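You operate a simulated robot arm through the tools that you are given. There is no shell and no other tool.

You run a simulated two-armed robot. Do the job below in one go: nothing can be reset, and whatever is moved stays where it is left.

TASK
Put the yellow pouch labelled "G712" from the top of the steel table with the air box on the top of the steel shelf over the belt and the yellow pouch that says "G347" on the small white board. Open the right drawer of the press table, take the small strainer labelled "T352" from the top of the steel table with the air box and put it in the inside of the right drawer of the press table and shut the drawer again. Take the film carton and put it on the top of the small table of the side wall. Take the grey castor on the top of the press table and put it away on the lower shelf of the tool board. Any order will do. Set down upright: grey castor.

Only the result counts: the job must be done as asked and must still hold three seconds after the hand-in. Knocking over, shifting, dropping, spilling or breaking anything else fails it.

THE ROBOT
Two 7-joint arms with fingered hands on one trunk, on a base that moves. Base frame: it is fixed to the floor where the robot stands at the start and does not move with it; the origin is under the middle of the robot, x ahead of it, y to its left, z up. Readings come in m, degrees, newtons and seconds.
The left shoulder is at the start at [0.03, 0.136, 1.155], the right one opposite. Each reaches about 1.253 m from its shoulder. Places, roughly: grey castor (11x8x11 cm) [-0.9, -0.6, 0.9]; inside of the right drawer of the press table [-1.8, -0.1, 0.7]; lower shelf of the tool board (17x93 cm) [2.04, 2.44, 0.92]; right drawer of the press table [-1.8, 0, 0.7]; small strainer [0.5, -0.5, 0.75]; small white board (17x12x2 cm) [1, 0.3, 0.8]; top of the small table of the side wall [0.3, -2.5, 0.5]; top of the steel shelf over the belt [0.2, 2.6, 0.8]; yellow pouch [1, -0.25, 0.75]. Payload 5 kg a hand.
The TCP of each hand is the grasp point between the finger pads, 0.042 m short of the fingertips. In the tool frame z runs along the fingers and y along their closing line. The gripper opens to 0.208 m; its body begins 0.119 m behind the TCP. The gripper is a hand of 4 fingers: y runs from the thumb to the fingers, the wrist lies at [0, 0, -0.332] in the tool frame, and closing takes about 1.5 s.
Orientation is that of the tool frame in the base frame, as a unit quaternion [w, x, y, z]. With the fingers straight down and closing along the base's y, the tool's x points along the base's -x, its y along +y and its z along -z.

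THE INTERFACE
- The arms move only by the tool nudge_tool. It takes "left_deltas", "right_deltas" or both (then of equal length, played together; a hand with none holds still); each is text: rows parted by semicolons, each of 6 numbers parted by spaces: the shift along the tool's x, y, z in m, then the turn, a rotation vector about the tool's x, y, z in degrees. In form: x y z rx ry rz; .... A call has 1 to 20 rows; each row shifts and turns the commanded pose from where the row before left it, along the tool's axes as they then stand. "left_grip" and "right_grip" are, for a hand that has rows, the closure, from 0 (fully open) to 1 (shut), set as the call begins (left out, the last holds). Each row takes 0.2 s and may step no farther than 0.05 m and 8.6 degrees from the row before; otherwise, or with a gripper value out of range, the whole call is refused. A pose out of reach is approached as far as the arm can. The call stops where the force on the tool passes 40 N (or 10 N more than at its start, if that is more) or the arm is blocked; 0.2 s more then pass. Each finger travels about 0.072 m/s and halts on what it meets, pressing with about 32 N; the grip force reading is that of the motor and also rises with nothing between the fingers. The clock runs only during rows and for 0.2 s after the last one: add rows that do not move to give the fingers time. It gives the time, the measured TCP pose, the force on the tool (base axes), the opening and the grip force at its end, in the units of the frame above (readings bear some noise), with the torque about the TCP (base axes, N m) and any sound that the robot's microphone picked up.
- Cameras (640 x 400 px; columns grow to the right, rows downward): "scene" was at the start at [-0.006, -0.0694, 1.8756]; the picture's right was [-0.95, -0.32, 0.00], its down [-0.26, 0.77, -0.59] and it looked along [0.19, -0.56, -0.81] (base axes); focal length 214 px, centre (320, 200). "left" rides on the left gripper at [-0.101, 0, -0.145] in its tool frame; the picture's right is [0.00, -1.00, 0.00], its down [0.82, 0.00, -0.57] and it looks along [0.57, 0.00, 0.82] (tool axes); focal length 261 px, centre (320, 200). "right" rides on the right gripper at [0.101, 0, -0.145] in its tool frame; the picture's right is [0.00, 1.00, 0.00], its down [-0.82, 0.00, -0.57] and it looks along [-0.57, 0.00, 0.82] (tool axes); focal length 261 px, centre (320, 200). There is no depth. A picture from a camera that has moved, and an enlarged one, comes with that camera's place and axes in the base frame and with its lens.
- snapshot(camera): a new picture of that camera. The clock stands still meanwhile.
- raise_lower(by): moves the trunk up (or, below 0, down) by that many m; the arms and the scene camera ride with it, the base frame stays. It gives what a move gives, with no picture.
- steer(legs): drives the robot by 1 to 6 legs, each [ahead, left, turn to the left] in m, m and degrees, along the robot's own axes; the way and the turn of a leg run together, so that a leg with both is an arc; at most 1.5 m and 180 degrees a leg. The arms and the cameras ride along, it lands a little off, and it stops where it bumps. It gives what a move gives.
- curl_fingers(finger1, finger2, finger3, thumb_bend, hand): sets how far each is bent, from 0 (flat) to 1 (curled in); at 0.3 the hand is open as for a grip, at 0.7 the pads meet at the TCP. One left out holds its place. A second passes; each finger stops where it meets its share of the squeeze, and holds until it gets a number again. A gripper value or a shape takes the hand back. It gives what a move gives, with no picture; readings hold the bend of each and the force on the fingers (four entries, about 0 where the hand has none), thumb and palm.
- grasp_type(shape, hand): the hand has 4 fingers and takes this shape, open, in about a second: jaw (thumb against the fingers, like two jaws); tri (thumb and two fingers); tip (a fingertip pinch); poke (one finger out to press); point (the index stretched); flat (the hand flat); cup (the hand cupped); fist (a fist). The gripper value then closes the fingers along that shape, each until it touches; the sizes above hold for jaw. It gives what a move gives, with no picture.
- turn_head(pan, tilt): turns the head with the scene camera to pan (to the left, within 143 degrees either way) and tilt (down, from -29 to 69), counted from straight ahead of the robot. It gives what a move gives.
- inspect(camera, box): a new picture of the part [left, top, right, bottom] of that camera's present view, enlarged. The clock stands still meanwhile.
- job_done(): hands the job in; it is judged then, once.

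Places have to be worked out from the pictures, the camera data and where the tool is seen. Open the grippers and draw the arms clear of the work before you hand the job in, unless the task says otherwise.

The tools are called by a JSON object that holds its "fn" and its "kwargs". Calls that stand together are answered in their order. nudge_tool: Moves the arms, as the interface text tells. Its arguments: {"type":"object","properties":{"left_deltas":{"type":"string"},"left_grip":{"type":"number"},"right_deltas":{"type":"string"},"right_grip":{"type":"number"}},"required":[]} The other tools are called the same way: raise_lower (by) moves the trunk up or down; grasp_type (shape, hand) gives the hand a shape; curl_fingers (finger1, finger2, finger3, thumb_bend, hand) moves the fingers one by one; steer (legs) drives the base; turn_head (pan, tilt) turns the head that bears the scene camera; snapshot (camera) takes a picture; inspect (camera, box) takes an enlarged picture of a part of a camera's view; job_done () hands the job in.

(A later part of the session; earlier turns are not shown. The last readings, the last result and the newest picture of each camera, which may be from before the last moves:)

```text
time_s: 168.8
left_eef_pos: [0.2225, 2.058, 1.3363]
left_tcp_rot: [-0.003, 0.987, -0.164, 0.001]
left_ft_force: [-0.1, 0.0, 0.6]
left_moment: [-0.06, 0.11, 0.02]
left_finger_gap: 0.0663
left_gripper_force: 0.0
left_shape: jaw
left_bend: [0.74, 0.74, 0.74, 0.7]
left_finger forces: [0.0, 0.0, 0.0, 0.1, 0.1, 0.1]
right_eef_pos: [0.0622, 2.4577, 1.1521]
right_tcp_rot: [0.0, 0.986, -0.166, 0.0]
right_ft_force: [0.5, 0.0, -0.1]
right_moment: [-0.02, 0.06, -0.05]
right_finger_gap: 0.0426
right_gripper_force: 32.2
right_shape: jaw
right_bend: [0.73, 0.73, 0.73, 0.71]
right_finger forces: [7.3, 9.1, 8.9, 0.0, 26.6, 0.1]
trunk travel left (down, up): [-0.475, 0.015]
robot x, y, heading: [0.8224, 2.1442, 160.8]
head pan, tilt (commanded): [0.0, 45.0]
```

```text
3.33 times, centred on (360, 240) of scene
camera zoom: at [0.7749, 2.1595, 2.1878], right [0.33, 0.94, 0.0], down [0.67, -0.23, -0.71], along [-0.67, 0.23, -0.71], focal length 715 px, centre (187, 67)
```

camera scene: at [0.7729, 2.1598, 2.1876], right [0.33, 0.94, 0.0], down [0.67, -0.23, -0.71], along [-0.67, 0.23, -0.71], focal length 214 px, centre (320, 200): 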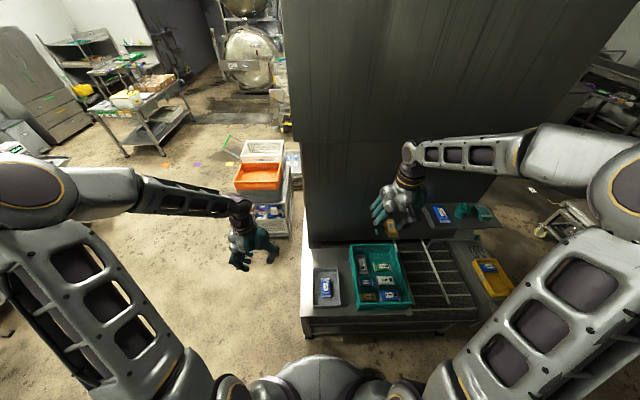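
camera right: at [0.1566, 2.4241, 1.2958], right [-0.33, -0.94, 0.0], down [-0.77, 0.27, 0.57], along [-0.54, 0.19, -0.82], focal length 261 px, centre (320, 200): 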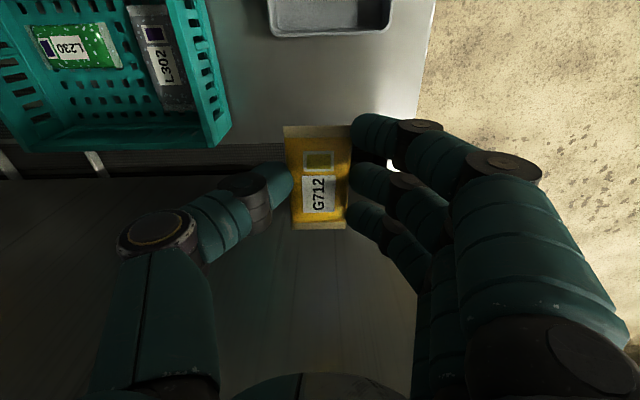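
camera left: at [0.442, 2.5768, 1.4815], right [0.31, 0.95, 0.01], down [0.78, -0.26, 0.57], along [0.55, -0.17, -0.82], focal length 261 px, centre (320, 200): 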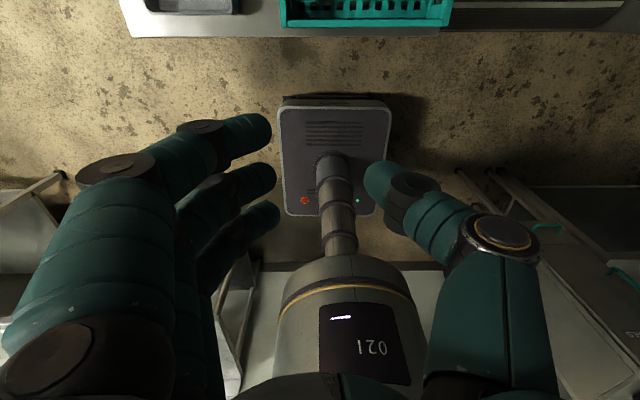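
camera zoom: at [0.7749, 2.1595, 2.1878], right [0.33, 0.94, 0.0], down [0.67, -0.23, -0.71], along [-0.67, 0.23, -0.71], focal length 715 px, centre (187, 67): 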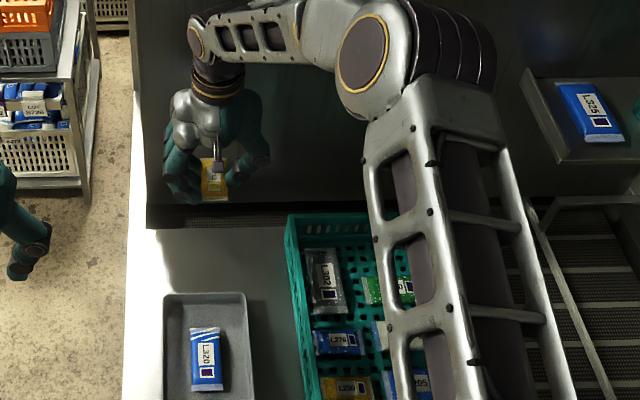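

The projection of the TCP falls in the middle of the free deck area. I go down to z ≈ 0.875, then slowly.

{"fn": "nudge_tool", "kwargs": {"right_deltas": "0 0 0.046 0 0 0; 0 0 0.046 0 0 0; 0 0 0.046 0 0 0; 0 0 0.046 0 0 0; 0 0 0.046 0 0 0; 0 0 0.046 0 0 0; 0 0 0 0 0 0"}}

{"fn": "snapshot", "kwargs": {"camera": "right"}}

```text
time_s: 170.4
left_eef_pos: [0.2223, 2.0578, 1.3362]
left_tcp_rot: [-0.003, 0.987, -0.163, 0.0]
left_ft_force: [0.5, -0.4, 0.7]
left_moment: [0.0, 0.05, 0.01]
left_finger_gap: 0.0661
left_gripper_force: 0.0
left_shape: jaw
left_bend: [0.74, 0.74, 0.74, 0.7]
left_finger forces: [0.0, 0.1, 0.1, 0.1, 0.0, 0.1]
right_eef_pos: [0.0614, 2.4587, 0.8789]
right_tcp_rot: [0.001, 0.986, -0.166, 0.001]
right_ft_force: [1.4, 0.0, -1.3]
right_moment: [0.02, 0.05, 0.02]
right_finger_gap: 0.0421
right_gripper_force: 32.3
right_shape: jaw
right_bend: [0.73, 0.73, 0.73, 0.71]
right_finger forces: [7.3, 9.1, 8.9, 0.0, 26.4, 0.0]
trunk travel left (down, up): [-0.475, 0.015]
robot x, y, heading: [0.8202, 2.1415, 160.8]
head pan, tilt (commanded): [0.0, 45.0]
```

```text
taken
camera right: at [0.1557, 2.4265, 1.0225], right [-0.33, -0.94, 0.0], down [-0.77, 0.27, 0.57], along [-0.54, 0.19, -0.82], focal length 261 px, centre (320, 200)
```

right: 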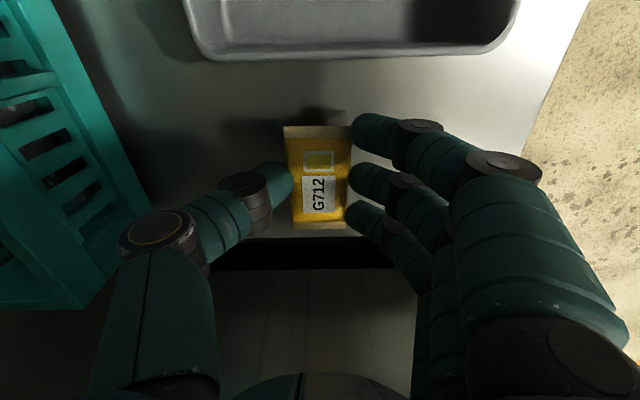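

Pouch is well inside the free zone. I lower it slowly to contact.

{"fn": "nudge_tool", "kwargs": {"right_deltas": "0 0 0.01 0 0 0; 0 0 0.008 0 0 0; 0 0 0.004 0 0 0; 0 0 0.003 0 0 0; 0 0 0 0 0 0"}}

```text
time_s: 171.6
left_eef_pos: [0.2208, 2.0579, 1.3369]
left_tcp_rot: [-0.003, 0.987, -0.163, 0.001]
left_ft_force: [-0.7, -0.1, 0.2]
left_moment: [0.01, -0.11, 0.0]
left_finger_gap: 0.0663
left_gripper_force: 0.0
left_shape: jaw
left_bend: [0.74, 0.74, 0.74, 0.7]
left_finger forces: [0.0, 0.0, 0.1, 0.0, 0.0, 0.0]
right_eef_pos: [0.055, 2.4609, 0.8581]
right_tcp_rot: [-0.001, 0.986, -0.167, -0.002]
right_ft_force: [5.6, -1.5, 26.0]
right_moment: [-0.23, -0.32, 0.06]
right_finger_gap: 0.0442
right_gripper_force: 32.4
right_shape: jaw
right_bend: [0.74, 0.74, 0.74, 0.71]
right_finger forces: [12.6, 10.6, 10.4, 0.0, 34.2, 0.1]
trunk travel left (down, up): [-0.475, 0.015]
robot x, y, heading: [0.8235, 2.142, 160.9]
head pan, tilt (commanded): [0.0, 45.0]
stopped in row 5 (right hand): the force on the tool passed its limit at 41 N (the readings are from after the stop); the commanded pose is now the measured one
```

Contact reached at z ≈ 0.858. I ease up 3 mm, open, and check.

{"fn": "nudge_tool", "kwargs": {"right_deltas": "0 0 -0.003 0 0 0; 0 0 0 0 0 0; 0 0 0 0 0 0; 0 0 0 0 0 0; 0 0 0 0 0 0; 0 0 0 0 0 0", "right_grip": 0.55}}

{"fn": "snapshot", "kwargs": {"camera": "right"}}

```text
time_s: 173.0
left_eef_pos: [0.2201, 2.0575, 1.3369]
left_tcp_rot: [-0.003, 0.987, -0.163, 0.002]
left_ft_force: [-0.6, -0.1, 0.0]
left_moment: [0.04, -0.02, -0.02]
left_finger_gap: 0.0662
left_gripper_force: 0.0
left_shape: jaw
left_bend: [0.74, 0.74, 0.74, 0.7]
left_finger forces: [0.0, 0.0, 0.0, 0.0, 0.0, 0.1]
right_eef_pos: [0.0567, 2.4599, 0.8582]
right_tcp_rot: [-0.002, 0.986, -0.166, -0.002]
right_ft_force: [-0.7, 0.3, 0.1]
right_moment: [0.01, 0.01, -0.02]
right_finger_gap: 0.0926
right_gripper_force: 0.1
right_shape: jaw
right_bend: [0.73, 0.73, 0.73, 0.7]
right_finger forces: [0.0, 0.0, 0.1, 0.0, 0.0, 0.1]
trunk travel left (down, up): [-0.475, 0.015]
robot x, y, heading: [0.824, 2.1437, 160.6]
head pan, tilt (commanded): [0.0, 45.0]
```

```text
taken
camera right: at [0.152, 2.4263, 1.0012], right [-0.33, -0.94, 0.0], down [-0.77, 0.27, 0.57], along [-0.54, 0.19, -0.82], focal length 261 px, centre (320, 200)
```

right: 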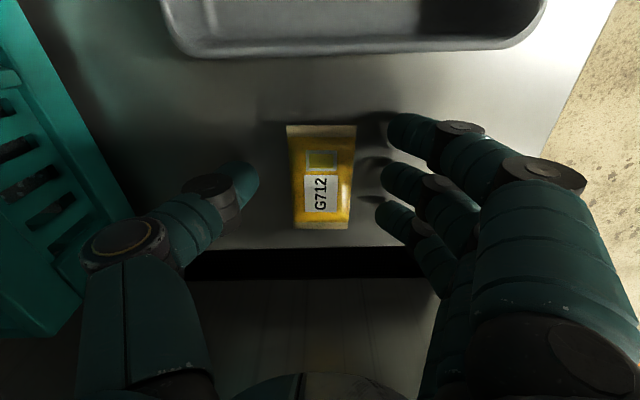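

G712 lies on the deck, freed. I lift the right hand straight up and draw it back to a carry pose.

{"fn": "nudge_tool", "kwargs": {"right_deltas": "0 0 -0.02 0 0 0; 0 0 -0.045 0 0 0; 0 0 -0.045 0 0 0; 0 0 -0.045 0 0 0; 0 0 -0.045 0 0 0; 0 0 -0.045 0 0 0; 0 0 -0.045 0 0 0; 0.025 -0.02 -0.035 0 0 0; 0.025 -0.02 -0.035 0 0 0; 0.025 -0.02 -0.035 0 0 0; 0.025 -0.02 -0.035 0 0 0; 0.025 -0.02 -0.035 0 0 0; 0.025 -0.02 -0.035 0 0 0; 0.025 -0.02 -0.035 0 0 0; 0.025 -0.02 -0.03 0 0 0; 0 0 0 0 0 0", "right_grip": 0.45}}

{"fn": "inspect", "kwargs": {"camera": "scene", "box": [280, 200, 440, 320]}}

```text
time_s: 176.4
left_eef_pos: [0.2194, 2.0578, 1.3352]
left_tcp_rot: [-0.003, 0.986, -0.164, 0.002]
left_ft_force: [-0.4, 0.0, -0.7]
left_moment: [0.0, -0.08, -0.01]
left_finger_gap: 0.0664
left_gripper_force: 0.0
left_shape: jaw
left_bend: [0.74, 0.74, 0.74, 0.7]
left_finger forces: [0.0, 0.0, 0.1, 0.1, 0.1, 0.1]
right_eef_pos: [0.2986, 2.5462, 1.4233]
right_tcp_rot: [-0.001, 0.986, -0.167, -0.001]
right_ft_force: [-1.4, -0.8, -1.4]
right_moment: [0.03, -0.13, -0.01]
right_finger_gap: 0.1134
right_gripper_force: 0.0
right_shape: jaw
right_bend: [0.72, 0.72, 0.72, 0.7]
right_finger forces: [0.0, 0.1, 0.0, 0.1, 0.1, 0.1]
trunk travel left (down, up): [-0.475, 0.015]
robot x, y, heading: [0.8234, 2.1405, 160.6]
head pan, tilt (commanded): [0.0, 45.0]
```

```text
3.33 times, centred on (360, 260) of scene
camera zoom: at [0.7705, 2.1584, 2.1875], right [0.33, 0.94, 0.0], down [0.67, -0.23, -0.71], along [-0.67, 0.23, -0.71], focal length 715 px, centre (187, 0)
```

zoom: 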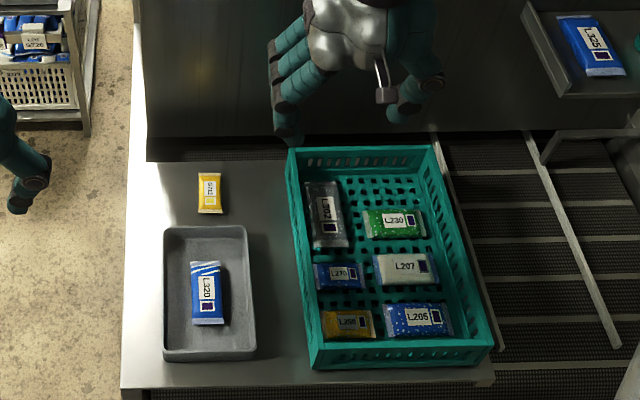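

G712 sits on the deck. Next the strainer: I back off slightly and turn left to face back down the aisle toward the two tables.

{"fn": "steer", "kwargs": {"legs": [[-0.08, 0, 0], [0, 0, 92.5]]}}

{"fn": "snapshot", "kwargs": {"camera": "scene"}}

```text
time_s: 181.4
left_eef_pos: [1.0068, 1.518, 1.3369]
left_tcp_rot: [-0.002, 0.801, 0.599, -0.002]
left_ft_force: [-0.6, -1.8, -0.3]
left_moment: [-0.03, 0.01, 0.0]
left_finger_gap: 0.0664
left_gripper_force: 0.1
left_shape: jaw
left_bend: [0.74, 0.74, 0.74, 0.7]
left_finger forces: [0.1, 0.1, 0.0, 0.0, 0.1, 0.0]
right_eef_pos: [0.5161, 1.5779, 1.4225]
right_tcp_rot: [0.0, 0.803, 0.596, -0.002]
right_ft_force: [1.0, 0.4, 0.3]
right_moment: [0.0, 0.0, 0.04]
right_finger_gap: 0.1136
right_gripper_force: 0.1
right_shape: jaw
right_bend: [0.72, 0.72, 0.72, 0.7]
right_finger forces: [0.1, 0.0, 0.0, 0.0, 0.0, 0.0]
trunk travel left (down, up): [-0.475, 0.015]
robot x, y, heading: [0.9014, 2.113, -106.9]
head pan, tilt (commanded): [0.0, 45.0]
```

```text
taken
camera scene: at [0.8849, 2.065, 2.1876], right [-0.96, 0.29, 0.0], down [0.2, 0.68, -0.71], along [-0.2, -0.68, -0.71], focal length 214 px, centre (320, 200)
```

scene: 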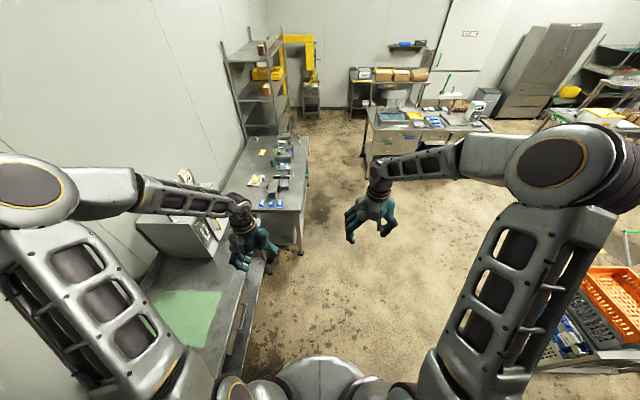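

Clear way ahead. I drive ahead with a right shift toward the steel table's front corner.

{"fn": "steer", "kwargs": {"legs": [[0.5, -0.27, 0], [1.3, 0, 0]]}}

{"fn": "turn_head", "kwargs": {"pan": 30, "tilt": 50}}

{"fn": "snapshot", "kwargs": {"camera": "scene"}}

{"fn": "snapshot", "kwargs": {"camera": "left"}}

```text
time_s: 191.1
left_eef_pos: [0.2202, -0.1985, 1.3366]
left_tcp_rot: [-0.003, 0.796, 0.605, -0.002]
left_ft_force: [0.0, 0.4, 0.1]
left_moment: [0.02, 0.03, 0.02]
left_finger_gap: 0.0663
left_gripper_force: 0.1
left_shape: jaw
left_bend: [0.74, 0.74, 0.74, 0.7]
left_finger forces: [0.0, 0.0, 0.1, 0.0, 0.1, 0.1]
right_eef_pos: [-0.2726, -0.1466, 1.4224]
right_tcp_rot: [0.0, 0.799, 0.602, -0.002]
right_ft_force: [0.7, -0.9, 0.1]
right_moment: [-0.02, -0.02, 0.01]
right_finger_gap: 0.1139
right_gripper_force: 0.1
right_shape: jaw
right_bend: [0.72, 0.72, 0.72, 0.7]
right_finger forces: [0.0, 0.0, 0.0, 0.0, 0.0, 0.1]
trunk travel left (down, up): [-0.475, 0.015]
robot x, y, heading: [0.1071, 0.3952, -105.8]
head pan, tilt (commanded): [0.0, 45.0]
```

```text
time_s: 192.1
left_eef_pos: [0.2199, -0.1989, 1.3365]
left_tcp_rot: [-0.003, 0.797, 0.604, -0.002]
left_ft_force: [-0.6, 0.5, 0.7]
left_moment: [-0.04, 0.01, -0.01]
left_finger_gap: 0.0665
left_gripper_force: 0.1
left_shape: jaw
left_bend: [0.74, 0.74, 0.74, 0.7]
left_finger forces: [0.0, 0.0, 0.1, 0.0, 0.0, 0.0]
right_eef_pos: [-0.2729, -0.1466, 1.4234]
right_tcp_rot: [0.0, 0.799, 0.601, -0.002]
right_ft_force: [-0.3, 1.2, 0.0]
right_moment: [0.01, 0.01, -0.03]
right_finger_gap: 0.1135
right_gripper_force: 0.1
right_shape: jaw
right_bend: [0.72, 0.72, 0.72, 0.7]
right_finger forces: [0.0, 0.1, 0.0, 0.0, 0.1, 0.0]
trunk travel left (down, up): [-0.475, 0.015]
robot x, y, heading: [0.1051, 0.3973, -105.8]
head pan, tilt (commanded): [30.0, 50.0]
```

```text
taken
camera scene: at [0.1304, 0.3499, 2.1808], right [-0.97, -0.24, 0.0], down [-0.19, 0.74, -0.64], along [0.16, -0.62, -0.77], focal length 214 px, centre (320, 200)
```

scene: 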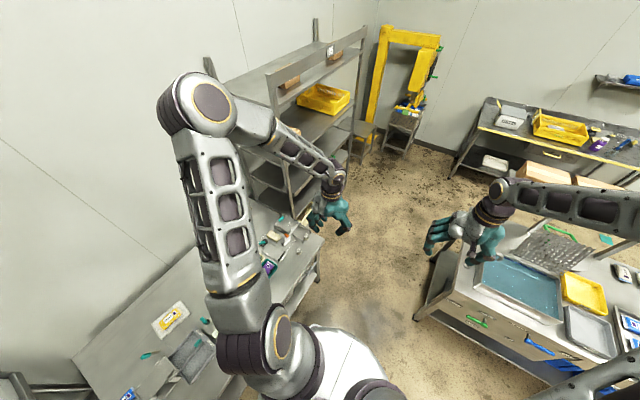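

```text
taken
camera left: at [0.1946, -0.2964, 1.4816], right [-0.96, 0.26, 0.01], down [0.22, 0.79, 0.57], along [0.15, 0.55, -0.82], focal length 261 px, centre (320, 200)
```

left: 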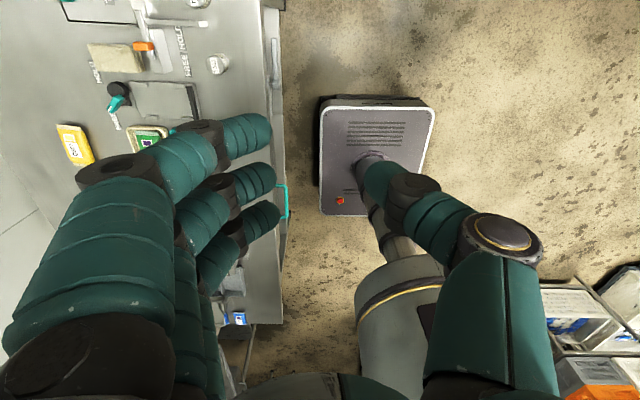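

A strainer is visible at (217, 63) in the left view; I zoom to read its label.

{"fn": "inspect", "kwargs": {"camera": "left", "box": [140, 0, 300, 100]}}

{"fn": "inspect", "kwargs": {"camera": "scene", "box": [240, 190, 340, 290]}}

```text
4.00 times, centred on (220, 50) of left
camera zoom: at [0.1946, -0.2964, 1.4816], right [-0.96, 0.26, 0.01], down [0.22, 0.79, 0.57], along [0.15, 0.55, -0.82], focal length 1043 px, centre (720, 800)
```

zoom: 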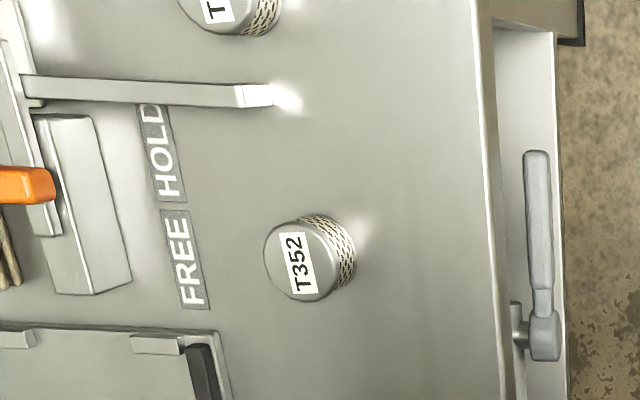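

```text
4.00 times, centred on (290, 240) of scene
camera zoom: at [0.1304, 0.3499, 2.1808], right [-0.97, -0.24, 0.0], down [-0.19, 0.74, -0.64], along [0.16, -0.62, -0.77], focal length 858 px, centre (440, 40)
```

zoom: 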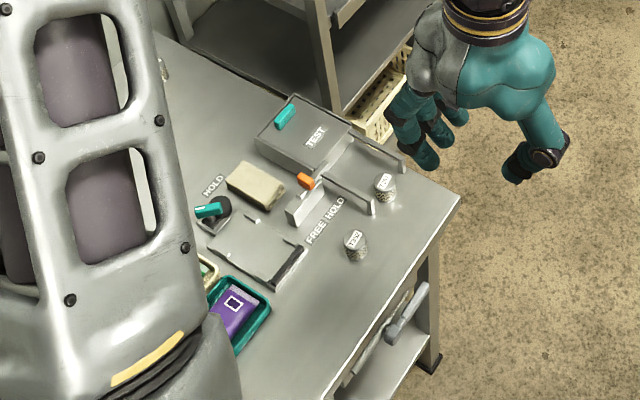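

Label T352 confirmed, at ≈[0.437, -0.276], top ≈ 0.85. I bring the left hand over it and down to z ≈ 0.95.

{"fn": "nudge_tool", "kwargs": {"left_deltas": "-0.0015 0.023 0.0387 0 0 0; -0.0015 0.023 0.0387 0 0 0; -0.0015 0.023 0.0387 0 0 0; -0.0015 0.023 0.0387 0 0 0; -0.0015 0.023 0.0387 0 0 0; -0.0015 0.023 0.0387 0 0 0; -0.0015 0.023 0.0387 0 0 0; -0.0015 0.023 0.0387 0 0 0; -0.0015 0.023 0.0387 0 0 0; -0.0015 0.023 0.0387 0 0 0; 0 0 0 0 0 0", "left_grip": 0.6}}

{"fn": "snapshot", "kwargs": {"camera": "left"}}

```text
time_s: 194.5
left_eef_pos: [0.438, -0.277, 0.9466]
left_tcp_rot: [-0.001, 0.797, 0.604, -0.002]
left_ft_force: [-0.7, -0.6, -0.4]
left_moment: [-0.05, -0.09, 0.01]
left_finger_gap: 0.0825
left_gripper_force: 0.0
left_shape: jaw
left_bend: [0.73, 0.73, 0.73, 0.7]
left_finger forces: [0.0, 0.0, 0.0, 0.0, 0.0, 0.1]
right_eef_pos: [-0.2731, -0.146, 1.4235]
right_tcp_rot: [0.002, 0.799, 0.602, -0.001]
right_ft_force: [-0.2, 1.1, -0.3]
right_moment: [-0.05, -0.08, 0.01]
right_finger_gap: 0.1136
right_gripper_force: 0.0
right_shape: jaw
right_bend: [0.72, 0.72, 0.72, 0.7]
right_finger forces: [0.0, 0.0, 0.0, 0.1, 0.0, 0.0]
trunk travel left (down, up): [-0.475, 0.015]
robot x, y, heading: [0.1049, 0.3931, -105.9]
head pan, tilt (commanded): [30.0, 50.0]
```

```text
taken
camera left: at [0.4107, -0.3744, 1.0923], right [-0.96, 0.26, 0.01], down [0.22, 0.79, 0.57], along [0.15, 0.55, -0.82], focal length 261 px, centre (320, 200)
```

left: 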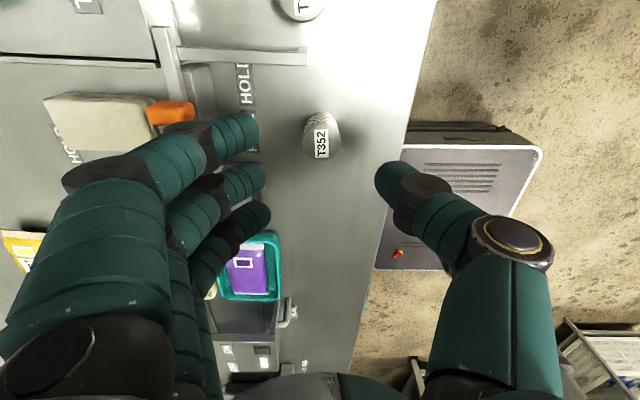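

T352 is centred under the hand. The latch block is close on the finger side, so I narrow the gap to ~6 cm and then descend.

{"fn": "nudge_tool", "kwargs": {"left_deltas": "0 0 0 0 0 0; 0 0 0.02 0 0 0; 0 0 0.02 0 0 0; 0 0 0 0 0 0", "left_grip": 0.72}}

{"fn": "snapshot", "kwargs": {"camera": "left"}}

```text
time_s: 195.5
left_eef_pos: [0.4361, -0.2748, 0.9055]
left_tcp_rot: [-0.002, 0.796, 0.605, -0.002]
left_ft_force: [0.1, 0.7, -0.1]
left_moment: [-0.03, 0.0, -0.02]
left_finger_gap: 0.0586
left_gripper_force: 0.1
left_shape: jaw
left_bend: [0.73, 0.73, 0.73, 0.7]
left_finger forces: [0.1, 0.0, 0.0, 0.0, 0.0, 0.0]
right_eef_pos: [-0.2727, -0.1472, 1.4231]
right_tcp_rot: [0.001, 0.799, 0.602, -0.002]
right_ft_force: [0.9, -0.8, 0.4]
right_moment: [-0.03, -0.03, 0.03]
right_finger_gap: 0.1138
right_gripper_force: 0.1
right_shape: jaw
right_bend: [0.72, 0.72, 0.72, 0.7]
right_finger forces: [0.0, 0.0, 0.0, 0.0, 0.0, 0.1]
trunk travel left (down, up): [-0.475, 0.015]
robot x, y, heading: [0.0994, 0.3984, -106.0]
head pan, tilt (commanded): [30.0, 50.0]
```

```text
taken
camera left: at [0.411, -0.3727, 1.0512], right [-0.96, 0.26, 0.01], down [0.22, 0.79, 0.57], along [0.15, 0.55, -0.82], focal length 261 px, centre (320, 200)
```

left: 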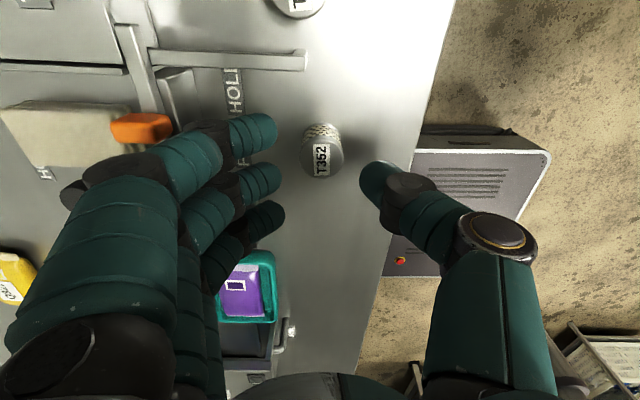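

Good. I descend to z ≈ 0.85 and close on the strainer.

{"fn": "nudge_tool", "kwargs": {"left_deltas": "0 0 0.02 0 0 0; 0 0 0.02 0 0 0; 0 0 0.012 0 0 0; 0 0 0 0 0 0"}}

{"fn": "snapshot", "kwargs": {"camera": "left"}}

```text
time_s: 196.5
left_eef_pos: [0.4347, -0.274, 0.8535]
left_tcp_rot: [-0.003, 0.797, 0.604, -0.001]
left_ft_force: [-0.5, 0.3, 0.3]
left_moment: [0.01, 0.0, 0.0]
left_finger_gap: 0.0587
left_gripper_force: 0.0
left_shape: jaw
left_bend: [0.73, 0.73, 0.73, 0.7]
left_finger forces: [0.0, 0.0, 0.0, 0.0, 0.1, 0.0]
right_eef_pos: [-0.2733, -0.1466, 1.4224]
right_tcp_rot: [0.0, 0.799, 0.602, -0.002]
right_ft_force: [0.1, -0.7, 0.2]
right_moment: [-0.05, 0.0, 0.0]
right_finger_gap: 0.1139
right_gripper_force: 0.0
right_shape: jaw
right_bend: [0.72, 0.72, 0.72, 0.7]
right_finger forces: [0.0, 0.1, 0.0, 0.0, 0.0, 0.1]
trunk travel left (down, up): [-0.475, 0.015]
robot x, y, heading: [0.1018, 0.3985, -105.8]
head pan, tilt (commanded): [30.0, 50.0]
```

```text
taken
camera left: at [0.4088, -0.3713, 0.9991], right [-0.96, 0.26, 0.01], down [0.22, 0.79, 0.57], along [0.15, 0.55, -0.82], focal length 261 px, centre (320, 200)
```

left: 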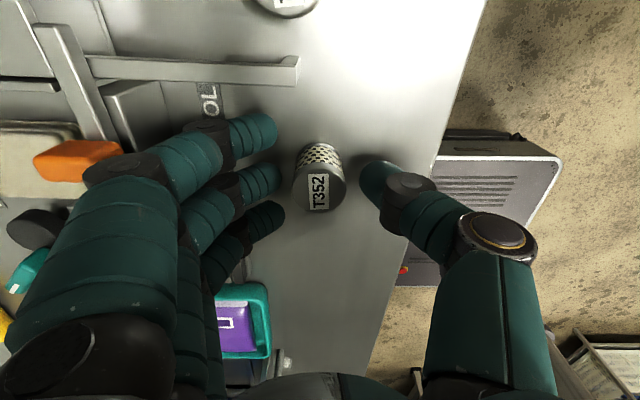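

The strainer is between the pads. I close the left hand on it.

{"fn": "nudge_tool", "kwargs": {"left_deltas": "0 0 0.003 0 0 0; 0 0 0 0 0 0; 0 0 0 0 0 0; 0 0 0 0 0 0; 0 0 0 0 0 0; 0 0 0 0 0 0", "left_grip": 0.95}}

{"fn": "snapshot", "kwargs": {"camera": "left"}}

```text
time_s: 197.9
left_eef_pos: [0.4337, -0.2743, 0.8517]
left_tcp_rot: [-0.003, 0.796, 0.605, -0.002]
left_ft_force: [-2.1, 0.4, 9.8]
left_moment: [-0.08, -0.13, -0.01]
left_finger_gap: 0.0153
left_gripper_force: 32.0
left_shape: jaw
left_bend: [0.7, 0.72, 0.7, 0.71]
left_finger forces: [0.1, 18.5, 0.0, 0.1, 22.3, 0.1]
right_eef_pos: [-0.2733, -0.146, 1.4236]
right_tcp_rot: [0.001, 0.799, 0.602, -0.001]
right_ft_force: [0.1, 0.0, 0.6]
right_moment: [0.04, 0.0, -0.01]
right_finger_gap: 0.1137
right_gripper_force: 0.0
right_shape: jaw
right_bend: [0.72, 0.72, 0.72, 0.7]
right_finger forces: [0.1, 0.0, 0.0, 0.1, 0.0, 0.1]
trunk travel left (down, up): [-0.475, 0.015]
robot x, y, heading: [0.1045, 0.3972, -106.1]
head pan, tilt (commanded): [30.0, 50.0]
```

```text
taken
camera left: at [0.4079, -0.3714, 0.9973], right [-0.96, 0.26, 0.01], down [0.22, 0.79, 0.57], along [0.15, 0.55, -0.82], focal length 261 px, centre (320, 200)
```

left: 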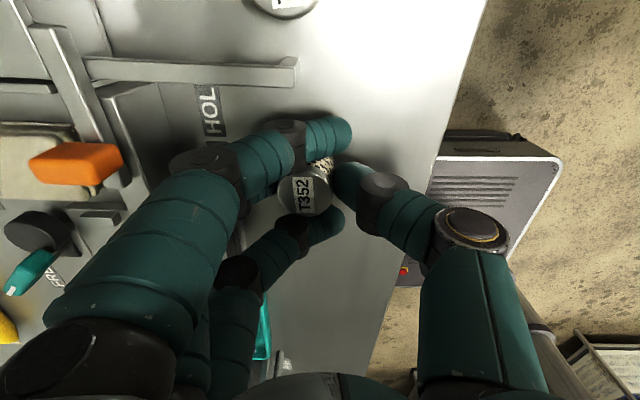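

T352 is pinched between thumb and middle finger with the other fingers beside it. I lift slowly.

{"fn": "nudge_tool", "kwargs": {"left_deltas": "0 0 -0.005 0 0 0; 0 0 -0.01 0 0 0; 0 0 -0.02 0 0 0; 0 0 -0.03 0 0 0; 0 0 -0.03 0 0 0; 0 0 0 0 0 0"}}

{"fn": "snapshot", "kwargs": {"camera": "left"}}

```text
time_s: 199.3
left_eef_pos: [0.4357, -0.2753, 0.9495]
left_tcp_rot: [-0.003, 0.797, 0.604, -0.001]
left_ft_force: [0.3, 0.5, -0.6]
left_moment: [0.05, -0.03, -0.02]
left_finger_gap: 0.0147
left_gripper_force: 31.6
left_shape: jaw
left_bend: [0.7, 0.71, 0.7, 0.71]
left_finger forces: [0.0, 18.5, 0.0, 0.0, 18.7, 0.0]
right_eef_pos: [-0.2734, -0.1477, 1.4228]
right_tcp_rot: [0.0, 0.799, 0.601, -0.001]
right_ft_force: [0.7, -0.7, 0.5]
right_moment: [-0.01, 0.0, 0.03]
right_finger_gap: 0.1138
right_gripper_force: 0.1
right_shape: jaw
right_bend: [0.72, 0.72, 0.72, 0.7]
right_finger forces: [0.1, 0.1, 0.1, 0.0, 0.1, 0.1]
trunk travel left (down, up): [-0.475, 0.015]
robot x, y, heading: [0.106, 0.3962, -106.1]
head pan, tilt (commanded): [30.0, 50.0]
```

```text
taken
camera left: at [0.4095, -0.3721, 1.0938], right [-0.96, 0.26, 0.01], down [0.22, 0.79, 0.57], along [0.15, 0.55, -0.82], focal length 261 px, centre (320, 200)
```

left: 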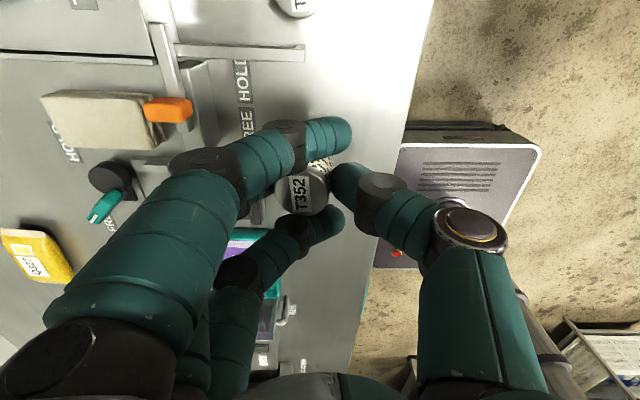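

The strainer is securely held. I raise the left hand and bring it in front of the robot, then slide right along the press table toward the right drawer.

{"fn": "nudge_tool", "kwargs": {"left_deltas": "0 0 -0.045 0 0 0; 0 -0.01 -0.045 0 0 0; 0 -0.03 -0.038 0 0 0; 0 -0.03 -0.038 0 0 0; 0 -0.03 -0.038 0 0 0; 0 -0.03 -0.038 0 0 0; 0 -0.03 -0.038 0 0 0; 0 -0.03 -0.038 0 0 0; 0 -0.03 -0.038 0 0 0; 0 0 0 0 0 0"}}

{"fn": "steer", "kwargs": {"legs": [[0, -1.3, 0]]}}

{"fn": "turn_head", "kwargs": {"pan": -15, "tilt": 50}}

{"fn": "snapshot", "kwargs": {"camera": "scene"}}

```text
time_s: 201.5
left_eef_pos: [0.226, -0.215, 1.3041]
left_tcp_rot: [-0.003, 0.797, 0.604, -0.001]
left_ft_force: [1.2, -0.5, -1.4]
left_moment: [0.05, 0.09, -0.03]
left_finger_gap: 0.0143
left_gripper_force: 32.4
left_shape: jaw
left_bend: [0.7, 0.71, 0.7, 0.71]
left_finger forces: [0.0, 18.4, 0.0, 0.1, 18.6, 0.0]
right_eef_pos: [-0.272, -0.1484, 1.4237]
right_tcp_rot: [0.0, 0.799, 0.601, -0.002]
right_ft_force: [1.0, -0.4, -0.4]
right_moment: [0.04, 0.1, -0.03]
right_finger_gap: 0.1135
right_gripper_force: 0.0
right_shape: jaw
right_bend: [0.72, 0.72, 0.72, 0.7]
right_finger forces: [0.0, 0.1, 0.0, 0.0, 0.1, 0.0]
trunk travel left (down, up): [-0.475, 0.015]
robot x, y, heading: [0.1021, 0.3966, -105.9]
head pan, tilt (commanded): [30.0, 50.0]
```

```text
time_s: 207.9
left_eef_pos: [-0.9994, 0.1236, 1.306]
left_tcp_rot: [-0.003, 0.787, 0.617, -0.001]
left_ft_force: [-0.2, -0.5, -0.5]
left_moment: [-0.01, 0.03, 0.05]
left_finger_gap: 0.0142
left_gripper_force: 31.7
left_shape: jaw
left_bend: [0.7, 0.71, 0.7, 0.72]
left_finger forces: [0.1, 18.6, 0.0, 0.0, 18.7, 0.0]
right_eef_pos: [-1.5003, 0.1766, 1.4241]
right_tcp_rot: [0.0, 0.788, 0.615, -0.003]
right_ft_force: [0.0, -0.3, 0.3]
right_moment: [-0.01, 0.01, 0.0]
right_finger_gap: 0.1139
right_gripper_force: 0.1
right_shape: jaw
right_bend: [0.72, 0.72, 0.72, 0.7]
right_finger forces: [0.0, 0.1, 0.0, 0.0, 0.1, 0.0]
trunk travel left (down, up): [-0.475, 0.015]
robot x, y, heading: [-1.1452, 0.7288, -104.1]
head pan, tilt (commanded): [30.0, 50.0]
```

```text
time_s: 209.1
left_eef_pos: [-1.0007, 0.1238, 1.3054]
left_tcp_rot: [-0.003, 0.787, 0.617, -0.002]
left_ft_force: [0.3, -0.3, -1.3]
left_moment: [0.03, 0.01, 0.01]
left_finger_gap: 0.0142
left_gripper_force: 31.6
left_shape: jaw
left_bend: [0.7, 0.71, 0.7, 0.72]
left_finger forces: [0.1, 18.4, 0.0, 0.0, 18.8, 0.0]
right_eef_pos: [-1.4998, 0.1753, 1.4238]
right_tcp_rot: [0.001, 0.789, 0.615, -0.001]
right_ft_force: [0.2, 0.4, 0.5]
right_moment: [-0.01, -0.03, -0.01]
right_finger_gap: 0.1135
right_gripper_force: 0.1
right_shape: jaw
right_bend: [0.72, 0.72, 0.72, 0.7]
right_finger forces: [0.0, 0.0, 0.0, 0.0, 0.0, 0.1]
trunk travel left (down, up): [-0.475, 0.015]
robot x, y, heading: [-1.1434, 0.7262, -104.4]
head pan, tilt (commanded): [-15.0, 50.0]
```

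```text
taken
camera scene: at [-1.1712, 0.6915, 2.1807], right [-0.87, 0.49, 0.0], down [0.37, 0.67, -0.64], along [-0.31, -0.56, -0.77], focal length 214 px, centre (320, 200)
```

scene: 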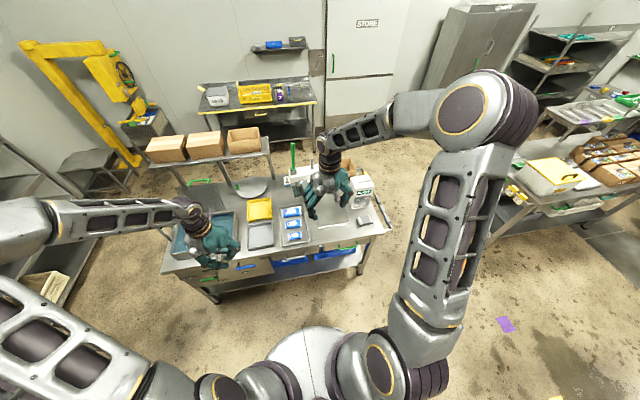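

I zoom in on the press table's front to see the drawers and handles.

{"fn": "inspect", "kwargs": {"camera": "scene", "box": [190, 190, 410, 310]}}

{"fn": "inspect", "kwargs": {"camera": "scene", "box": [270, 215, 400, 295]}}

{"fn": "snapshot", "kwargs": {"camera": "right"}}

```text
2.91 times, centred on (300, 250) of scene
camera zoom: at [-1.1712, 0.6915, 2.1807], right [-0.87, 0.49, 0.0], down [0.37, 0.67, -0.64], along [-0.31, -0.56, -0.77], focal length 624 px, centre (378, 54)
```

zoom: 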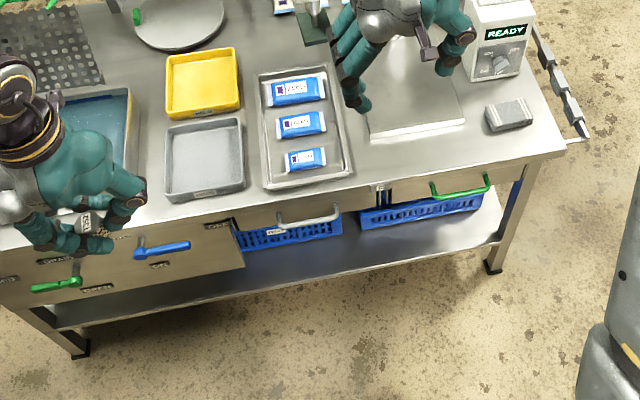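

```text
4.92 times, centred on (335, 255) of scene
camera zoom: at [-1.1712, 0.6915, 2.1807], right [-0.87, 0.49, 0.0], down [0.37, 0.67, -0.64], along [-0.31, -0.56, -0.77], focal length 1056 px, centre (246, -71)
```

zoom: 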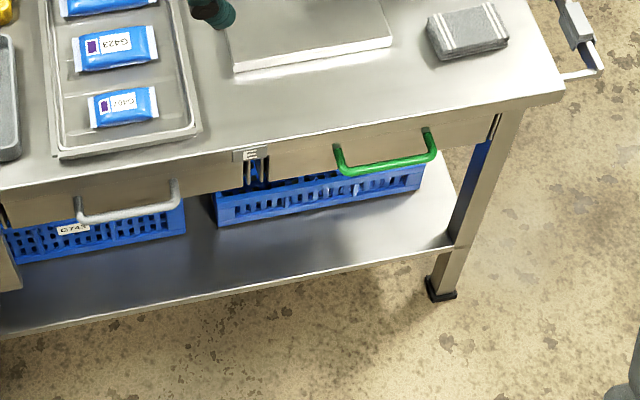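

```text
taken
camera right: at [-1.4744, 0.2736, 1.5658], right [0.97, -0.25, 0.0], down [-0.2, -0.79, 0.57], along [-0.14, -0.56, -0.82], focal length 261 px, centre (320, 200)
```

right: 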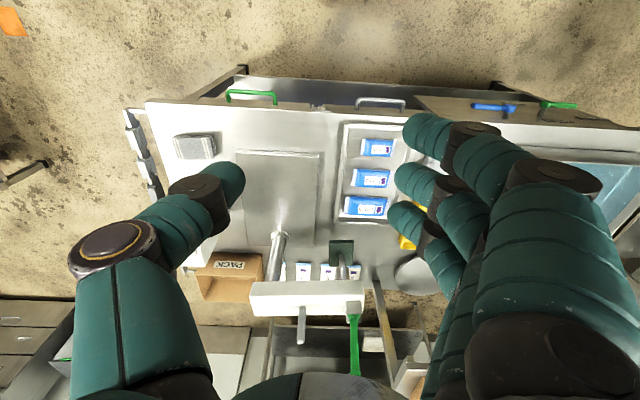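

The right drawer has a green bar handle at about [-1.743, 0.125, 0.68], just under the table's front edge. I square up, shift right and back a little, and lower the trunk to its starting height.

{"fn": "steer", "kwargs": {"legs": [[-0.15, -0.27, -2.9]]}}

{"fn": "raise_lower", "kwargs": {"by": -0.3}}

{"fn": "turn_head", "kwargs": {"pan": -10, "tilt": 50}}

{"fn": "snapshot", "kwargs": {"camera": "scene"}}

{"fn": "snapshot", "kwargs": {"camera": "right"}}

```text
time_s: 211.2
left_eef_pos: [-1.2491, 0.3327, 1.3044]
left_tcp_rot: [-0.003, 0.802, 0.598, -0.002]
left_ft_force: [-0.6, 0.3, -1.9]
left_moment: [-0.03, 0.04, 0.02]
left_finger_gap: 0.0144
left_gripper_force: 31.7
left_shape: jaw
left_bend: [0.7, 0.71, 0.7, 0.72]
left_finger forces: [0.0, 18.5, 0.0, 0.0, 18.6, 0.0]
right_eef_pos: [-1.7439, 0.4086, 1.423]
right_tcp_rot: [0.001, 0.803, 0.596, -0.001]
right_ft_force: [0.2, 0.1, 0.1]
right_moment: [0.02, -0.01, -0.01]
right_finger_gap: 0.1137
right_gripper_force: 0.0
right_shape: jaw
right_bend: [0.72, 0.72, 0.72, 0.7]
right_finger forces: [0.0, 0.0, 0.0, 0.0, 0.0, 0.0]
trunk travel left (down, up): [-0.475, 0.015]
robot x, y, heading: [-1.3631, 0.9481, -107.1]
head pan, tilt (commanded): [-15.0, 50.0]
```

```text
time_s: 214.2
left_eef_pos: [-1.249, 0.3327, 1.006]
left_tcp_rot: [-0.002, 0.802, 0.598, -0.002]
left_ft_force: [1.0, -0.1, -0.4]
left_moment: [-0.01, 0.02, 0.0]
left_finger_gap: 0.0141
left_gripper_force: 32.5
left_shape: jaw
left_bend: [0.7, 0.71, 0.7, 0.72]
left_finger forces: [0.1, 18.5, 0.0, 0.1, 18.6, 0.0]
right_eef_pos: [-1.745, 0.4078, 1.1235]
right_tcp_rot: [0.001, 0.804, 0.595, -0.002]
right_ft_force: [-0.7, -0.1, -0.3]
right_moment: [-0.01, 0.05, 0.01]
right_finger_gap: 0.1136
right_gripper_force: 0.1
right_shape: jaw
right_bend: [0.72, 0.72, 0.72, 0.7]
right_finger forces: [0.0, 0.0, 0.0, 0.0, 0.0, 0.0]
trunk travel left (down, up): [-0.175, 0.315]
robot x, y, heading: [-1.361, 0.9432, -106.5]
head pan, tilt (commanded): [-15.0, 50.0]
```

```text
time_s: 214.8
left_eef_pos: [-1.2485, 0.333, 1.0054]
left_tcp_rot: [-0.004, 0.802, 0.598, -0.002]
left_ft_force: [0.1, -1.1, 0.2]
left_moment: [0.03, 0.02, -0.01]
left_finger_gap: 0.0144
left_gripper_force: 31.0
left_shape: jaw
left_bend: [0.7, 0.71, 0.7, 0.72]
left_finger forces: [0.0, 18.5, 0.0, 0.0, 18.8, 0.1]
right_eef_pos: [-1.7461, 0.4091, 1.1237]
right_tcp_rot: [0.001, 0.804, 0.595, 0.0]
right_ft_force: [0.2, -0.3, -0.3]
right_moment: [0.03, -0.04, 0.0]
right_finger_gap: 0.1137
right_gripper_force: 0.1
right_shape: jaw
right_bend: [0.72, 0.72, 0.72, 0.7]
right_finger forces: [0.1, 0.0, 0.1, 0.0, 0.1, 0.0]
trunk travel left (down, up): [-0.175, 0.315]
robot x, y, heading: [-1.3582, 0.9448, -106.9]
head pan, tilt (commanded): [-10.0, 50.0]
```

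```text
taken
camera scene: at [-1.3856, 0.9052, 1.8807], right [-0.89, 0.45, 0.0], down [0.35, 0.68, -0.64], along [-0.29, -0.57, -0.77], focal length 214 px, centre (320, 200)
```

scene: 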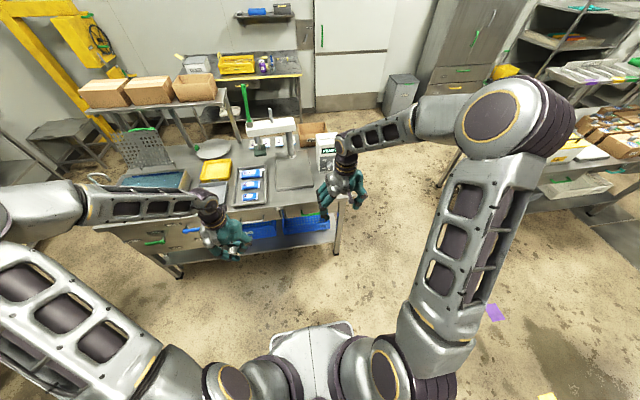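

```text
taken
camera right: at [-1.7142, 0.5057, 1.2658], right [0.96, -0.3, 0.0], down [-0.24, -0.78, 0.57], along [-0.17, -0.55, -0.82], focal length 261 px, centre (320, 200)
```

right: 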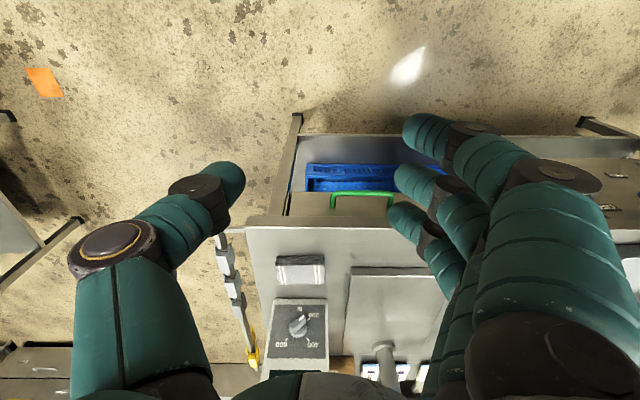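

The right camera sees the handle; I zoom to measure it precisely.

{"fn": "inspect", "kwargs": {"camera": "right", "box": [260, 120, 460, 250]}}

{"fn": "inspect", "kwargs": {"camera": "scene", "box": [240, 170, 370, 270]}}

```text
3.08 times, centred on (360, 185) of right
camera zoom: at [-1.7142, 0.5057, 1.2658], right [0.96, -0.3, 0.0], down [-0.24, -0.78, 0.57], along [-0.17, -0.55, -0.82], focal length 802 px, centre (197, 246)
```

zoom: 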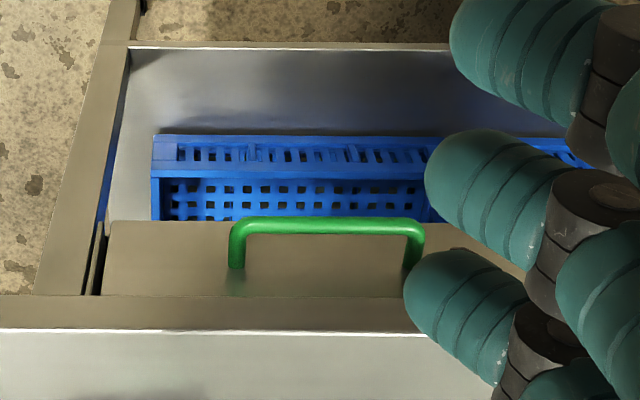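

```text
4.00 times, centred on (305, 220) of scene
camera zoom: at [-1.3856, 0.9052, 1.8807], right [-0.89, 0.45, 0.0], down [0.35, 0.68, -0.64], along [-0.29, -0.57, -0.77], focal length 858 px, centre (380, 120)
```

zoom: 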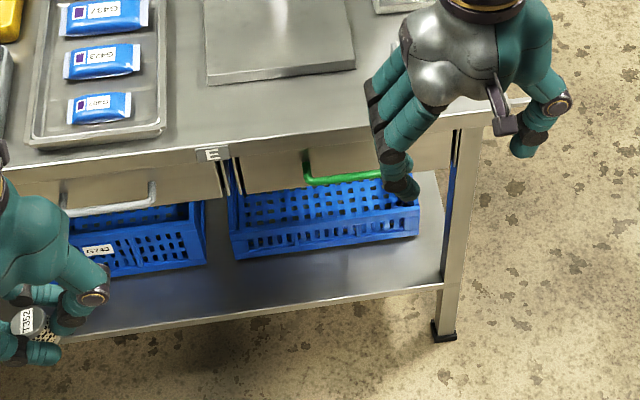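

Triangulation puts the handle bar centre at about [-1.717, 0.158, 0.762], 13 cm long. I lower the right hand while tilting it forward toward horizontal, staying in front of the table.

{"fn": "nudge_tool", "kwargs": {"right_deltas": "-0.0035 0.01 0.0324 0 -8 0; 0.001 0.01 0.0326 0 -8 0; 0.0056 0.01 0.0321 0 -8 0; 0.01 0.01 0.031 0 -8 0; 0.0142 0.01 0.0294 0 -8 0; 0.0181 0.01 0.027 0 -8 0; 0.0217 0.01 0.0243 0 -8 0; 0.0249 0.01 0.021 0 -8 0; 0.0276 0.01 0.0173 0 -8 0; 0.0297 0.01 0.0133 0 -8 0; 0 0 0 0 0 0", "right_grip": 0.6}}

{"fn": "snapshot", "kwargs": {"camera": "scene"}}

{"fn": "snapshot", "kwargs": {"camera": "right"}}

```text
time_s: 216.0
left_eef_pos: [-1.2452, 0.3317, 1.0042]
left_tcp_rot: [-0.004, 0.801, 0.599, -0.001]
left_ft_force: [1.5, -0.2, -1.5]
left_moment: [0.11, 0.17, 0.0]
left_finger_gap: 0.0145
left_gripper_force: 32.2
left_shape: jaw
left_bend: [0.7, 0.71, 0.7, 0.72]
left_finger forces: [0.0, 18.4, 0.0, 0.0, 18.7, 0.0]
right_eef_pos: [-1.7818, 0.3832, 1.0045]
right_tcp_rot: [0.242, 0.817, 0.448, -0.27]
right_ft_force: [2.8, -0.5, -0.5]
right_moment: [0.1, 0.26, -0.21]
right_finger_gap: 0.0835
right_gripper_force: 0.1
right_shape: jaw
right_bend: [0.73, 0.73, 0.73, 0.7]
right_finger forces: [0.1, 0.1, 0.0, 0.1, 0.0, 0.0]
right hand out of reach, approached as far as the arm can: row 3
trunk travel left (down, up): [-0.175, 0.315]
robot x, y, heading: [-1.3565, 0.9466, -107.0]
head pan, tilt (commanded): [-10.0, 50.0]
stopped in row 6 (right hand): the force on the tool passed its limit at 51 N (the readings are from after the stop); the commanded pose is now the measured one
```

```text
taken
camera scene: at [-1.3823, 0.9038, 1.8807], right [-0.89, 0.45, 0.0], down [0.34, 0.68, -0.64], along [-0.29, -0.57, -0.77], focal length 214 px, centre (320, 200)
```

scene: 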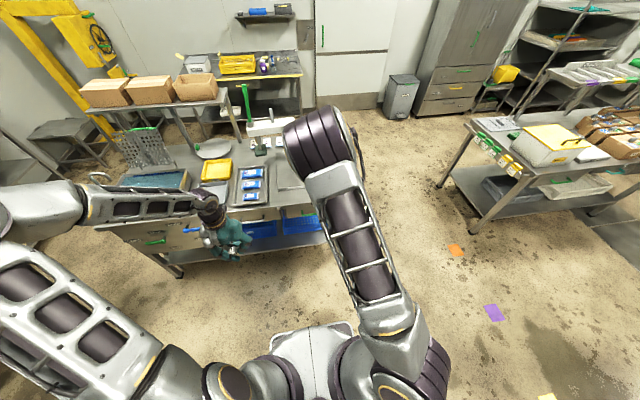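

```text
taken
camera right: at [-1.7018, 0.5359, 1.0433], right [0.86, -0.49, 0.16], down [-0.25, -0.13, 0.96], along [-0.45, -0.86, -0.23], focal length 261 px, centre (320, 200)
```

right: 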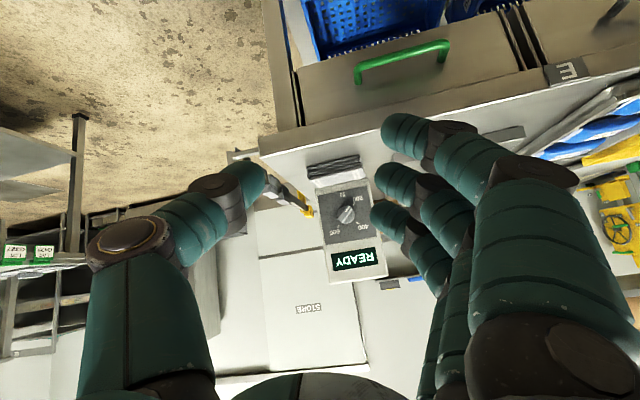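

The right arm swung through an awkward posture and stopped on a force spike (no lasting contact, nothing looks disturbed). I try rolling the hand about its own axis so that the fingers come above and the thumb below.

{"fn": "nudge_tool", "kwargs": {"right_deltas": "0 0 0 0 0 8; 0 0 0 0 0 8; 0 0 0 0 0 8; 0 0 0 0 0 8; 0 0 0 0 0 8; 0 0 0 0 0 0"}}

{"fn": "snapshot", "kwargs": {"camera": "scene"}}

```text
time_s: 217.4
left_eef_pos: [-1.248, 0.3338, 1.005]
left_tcp_rot: [-0.003, 0.801, 0.599, -0.002]
left_ft_force: [-0.2, -0.9, -0.9]
left_moment: [0.01, 0.02, -0.03]
left_finger_gap: 0.0141
left_gripper_force: 31.9
left_shape: jaw
left_bend: [0.7, 0.71, 0.7, 0.72]
left_finger forces: [0.0, 18.4, 0.0, 0.0, 18.7, 0.0]
right_eef_pos: [-1.7824, 0.3838, 1.0035]
right_tcp_rot: [0.32, 0.922, 0.14, -0.17]
right_ft_force: [-0.2, 0.1, 0.1]
right_moment: [0.01, 0.04, -0.06]
right_finger_gap: 0.0835
right_gripper_force: 0.1
right_shape: jaw
right_bend: [0.73, 0.73, 0.73, 0.7]
right_finger forces: [0.0, 0.0, 0.1, 0.0, 0.1, 0.0]
trunk travel left (down, up): [-0.175, 0.315]
robot x, y, heading: [-1.3565, 0.943, -106.7]
head pan, tilt (commanded): [-10.0, 50.0]
```

```text
taken
camera scene: at [-1.3847, 0.9049, 1.8807], right [-0.89, 0.45, 0.0], down [0.35, 0.68, -0.64], along [-0.29, -0.57, -0.77], focal length 214 px, centre (320, 200)
```

scene: 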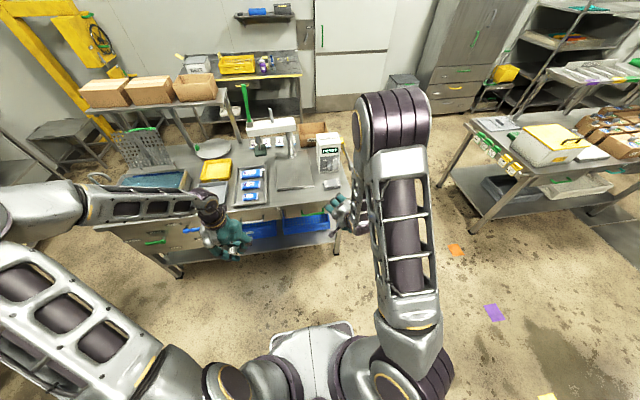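

Rolling works freely and the elbow moved outward. I continue the roll by about 45° more.

{"fn": "nudge_tool", "kwargs": {"right_deltas": "0 0 0 0 0 7.5; 0 0 0 0 0 7.5; 0 0 0 0 0 7.5; 0 0 0 0 0 7.5; 0 0 0 0 0 7.5; 0 0 0 0 0 7.5; 0 0 0 0 0 0"}}

```text
time_s: 219.0
left_eef_pos: [-1.2463, 0.334, 1.0053]
left_tcp_rot: [-0.004, 0.801, 0.598, -0.001]
left_ft_force: [0.2, -0.2, -0.4]
left_moment: [-0.01, 0.04, 0.01]
left_finger_gap: 0.0141
left_gripper_force: 32.2
left_shape: jaw
left_bend: [0.7, 0.71, 0.7, 0.72]
left_finger forces: [0.0, 18.4, 0.1, 0.1, 18.7, 0.0]
right_eef_pos: [-1.7814, 0.3834, 1.0052]
right_tcp_rot: [0.361, 0.905, -0.224, -0.034]
right_ft_force: [0.8, -0.2, -1.1]
right_moment: [0.02, 0.03, -0.04]
right_finger_gap: 0.0832
right_gripper_force: 0.1
right_shape: jaw
right_bend: [0.73, 0.73, 0.73, 0.7]
right_finger forces: [0.0, 0.0, 0.0, 0.0, 0.1, 0.1]
trunk travel left (down, up): [-0.175, 0.315]
robot x, y, heading: [-1.3581, 0.9458, -106.5]
head pan, tilt (commanded): [-10.0, 50.0]
```

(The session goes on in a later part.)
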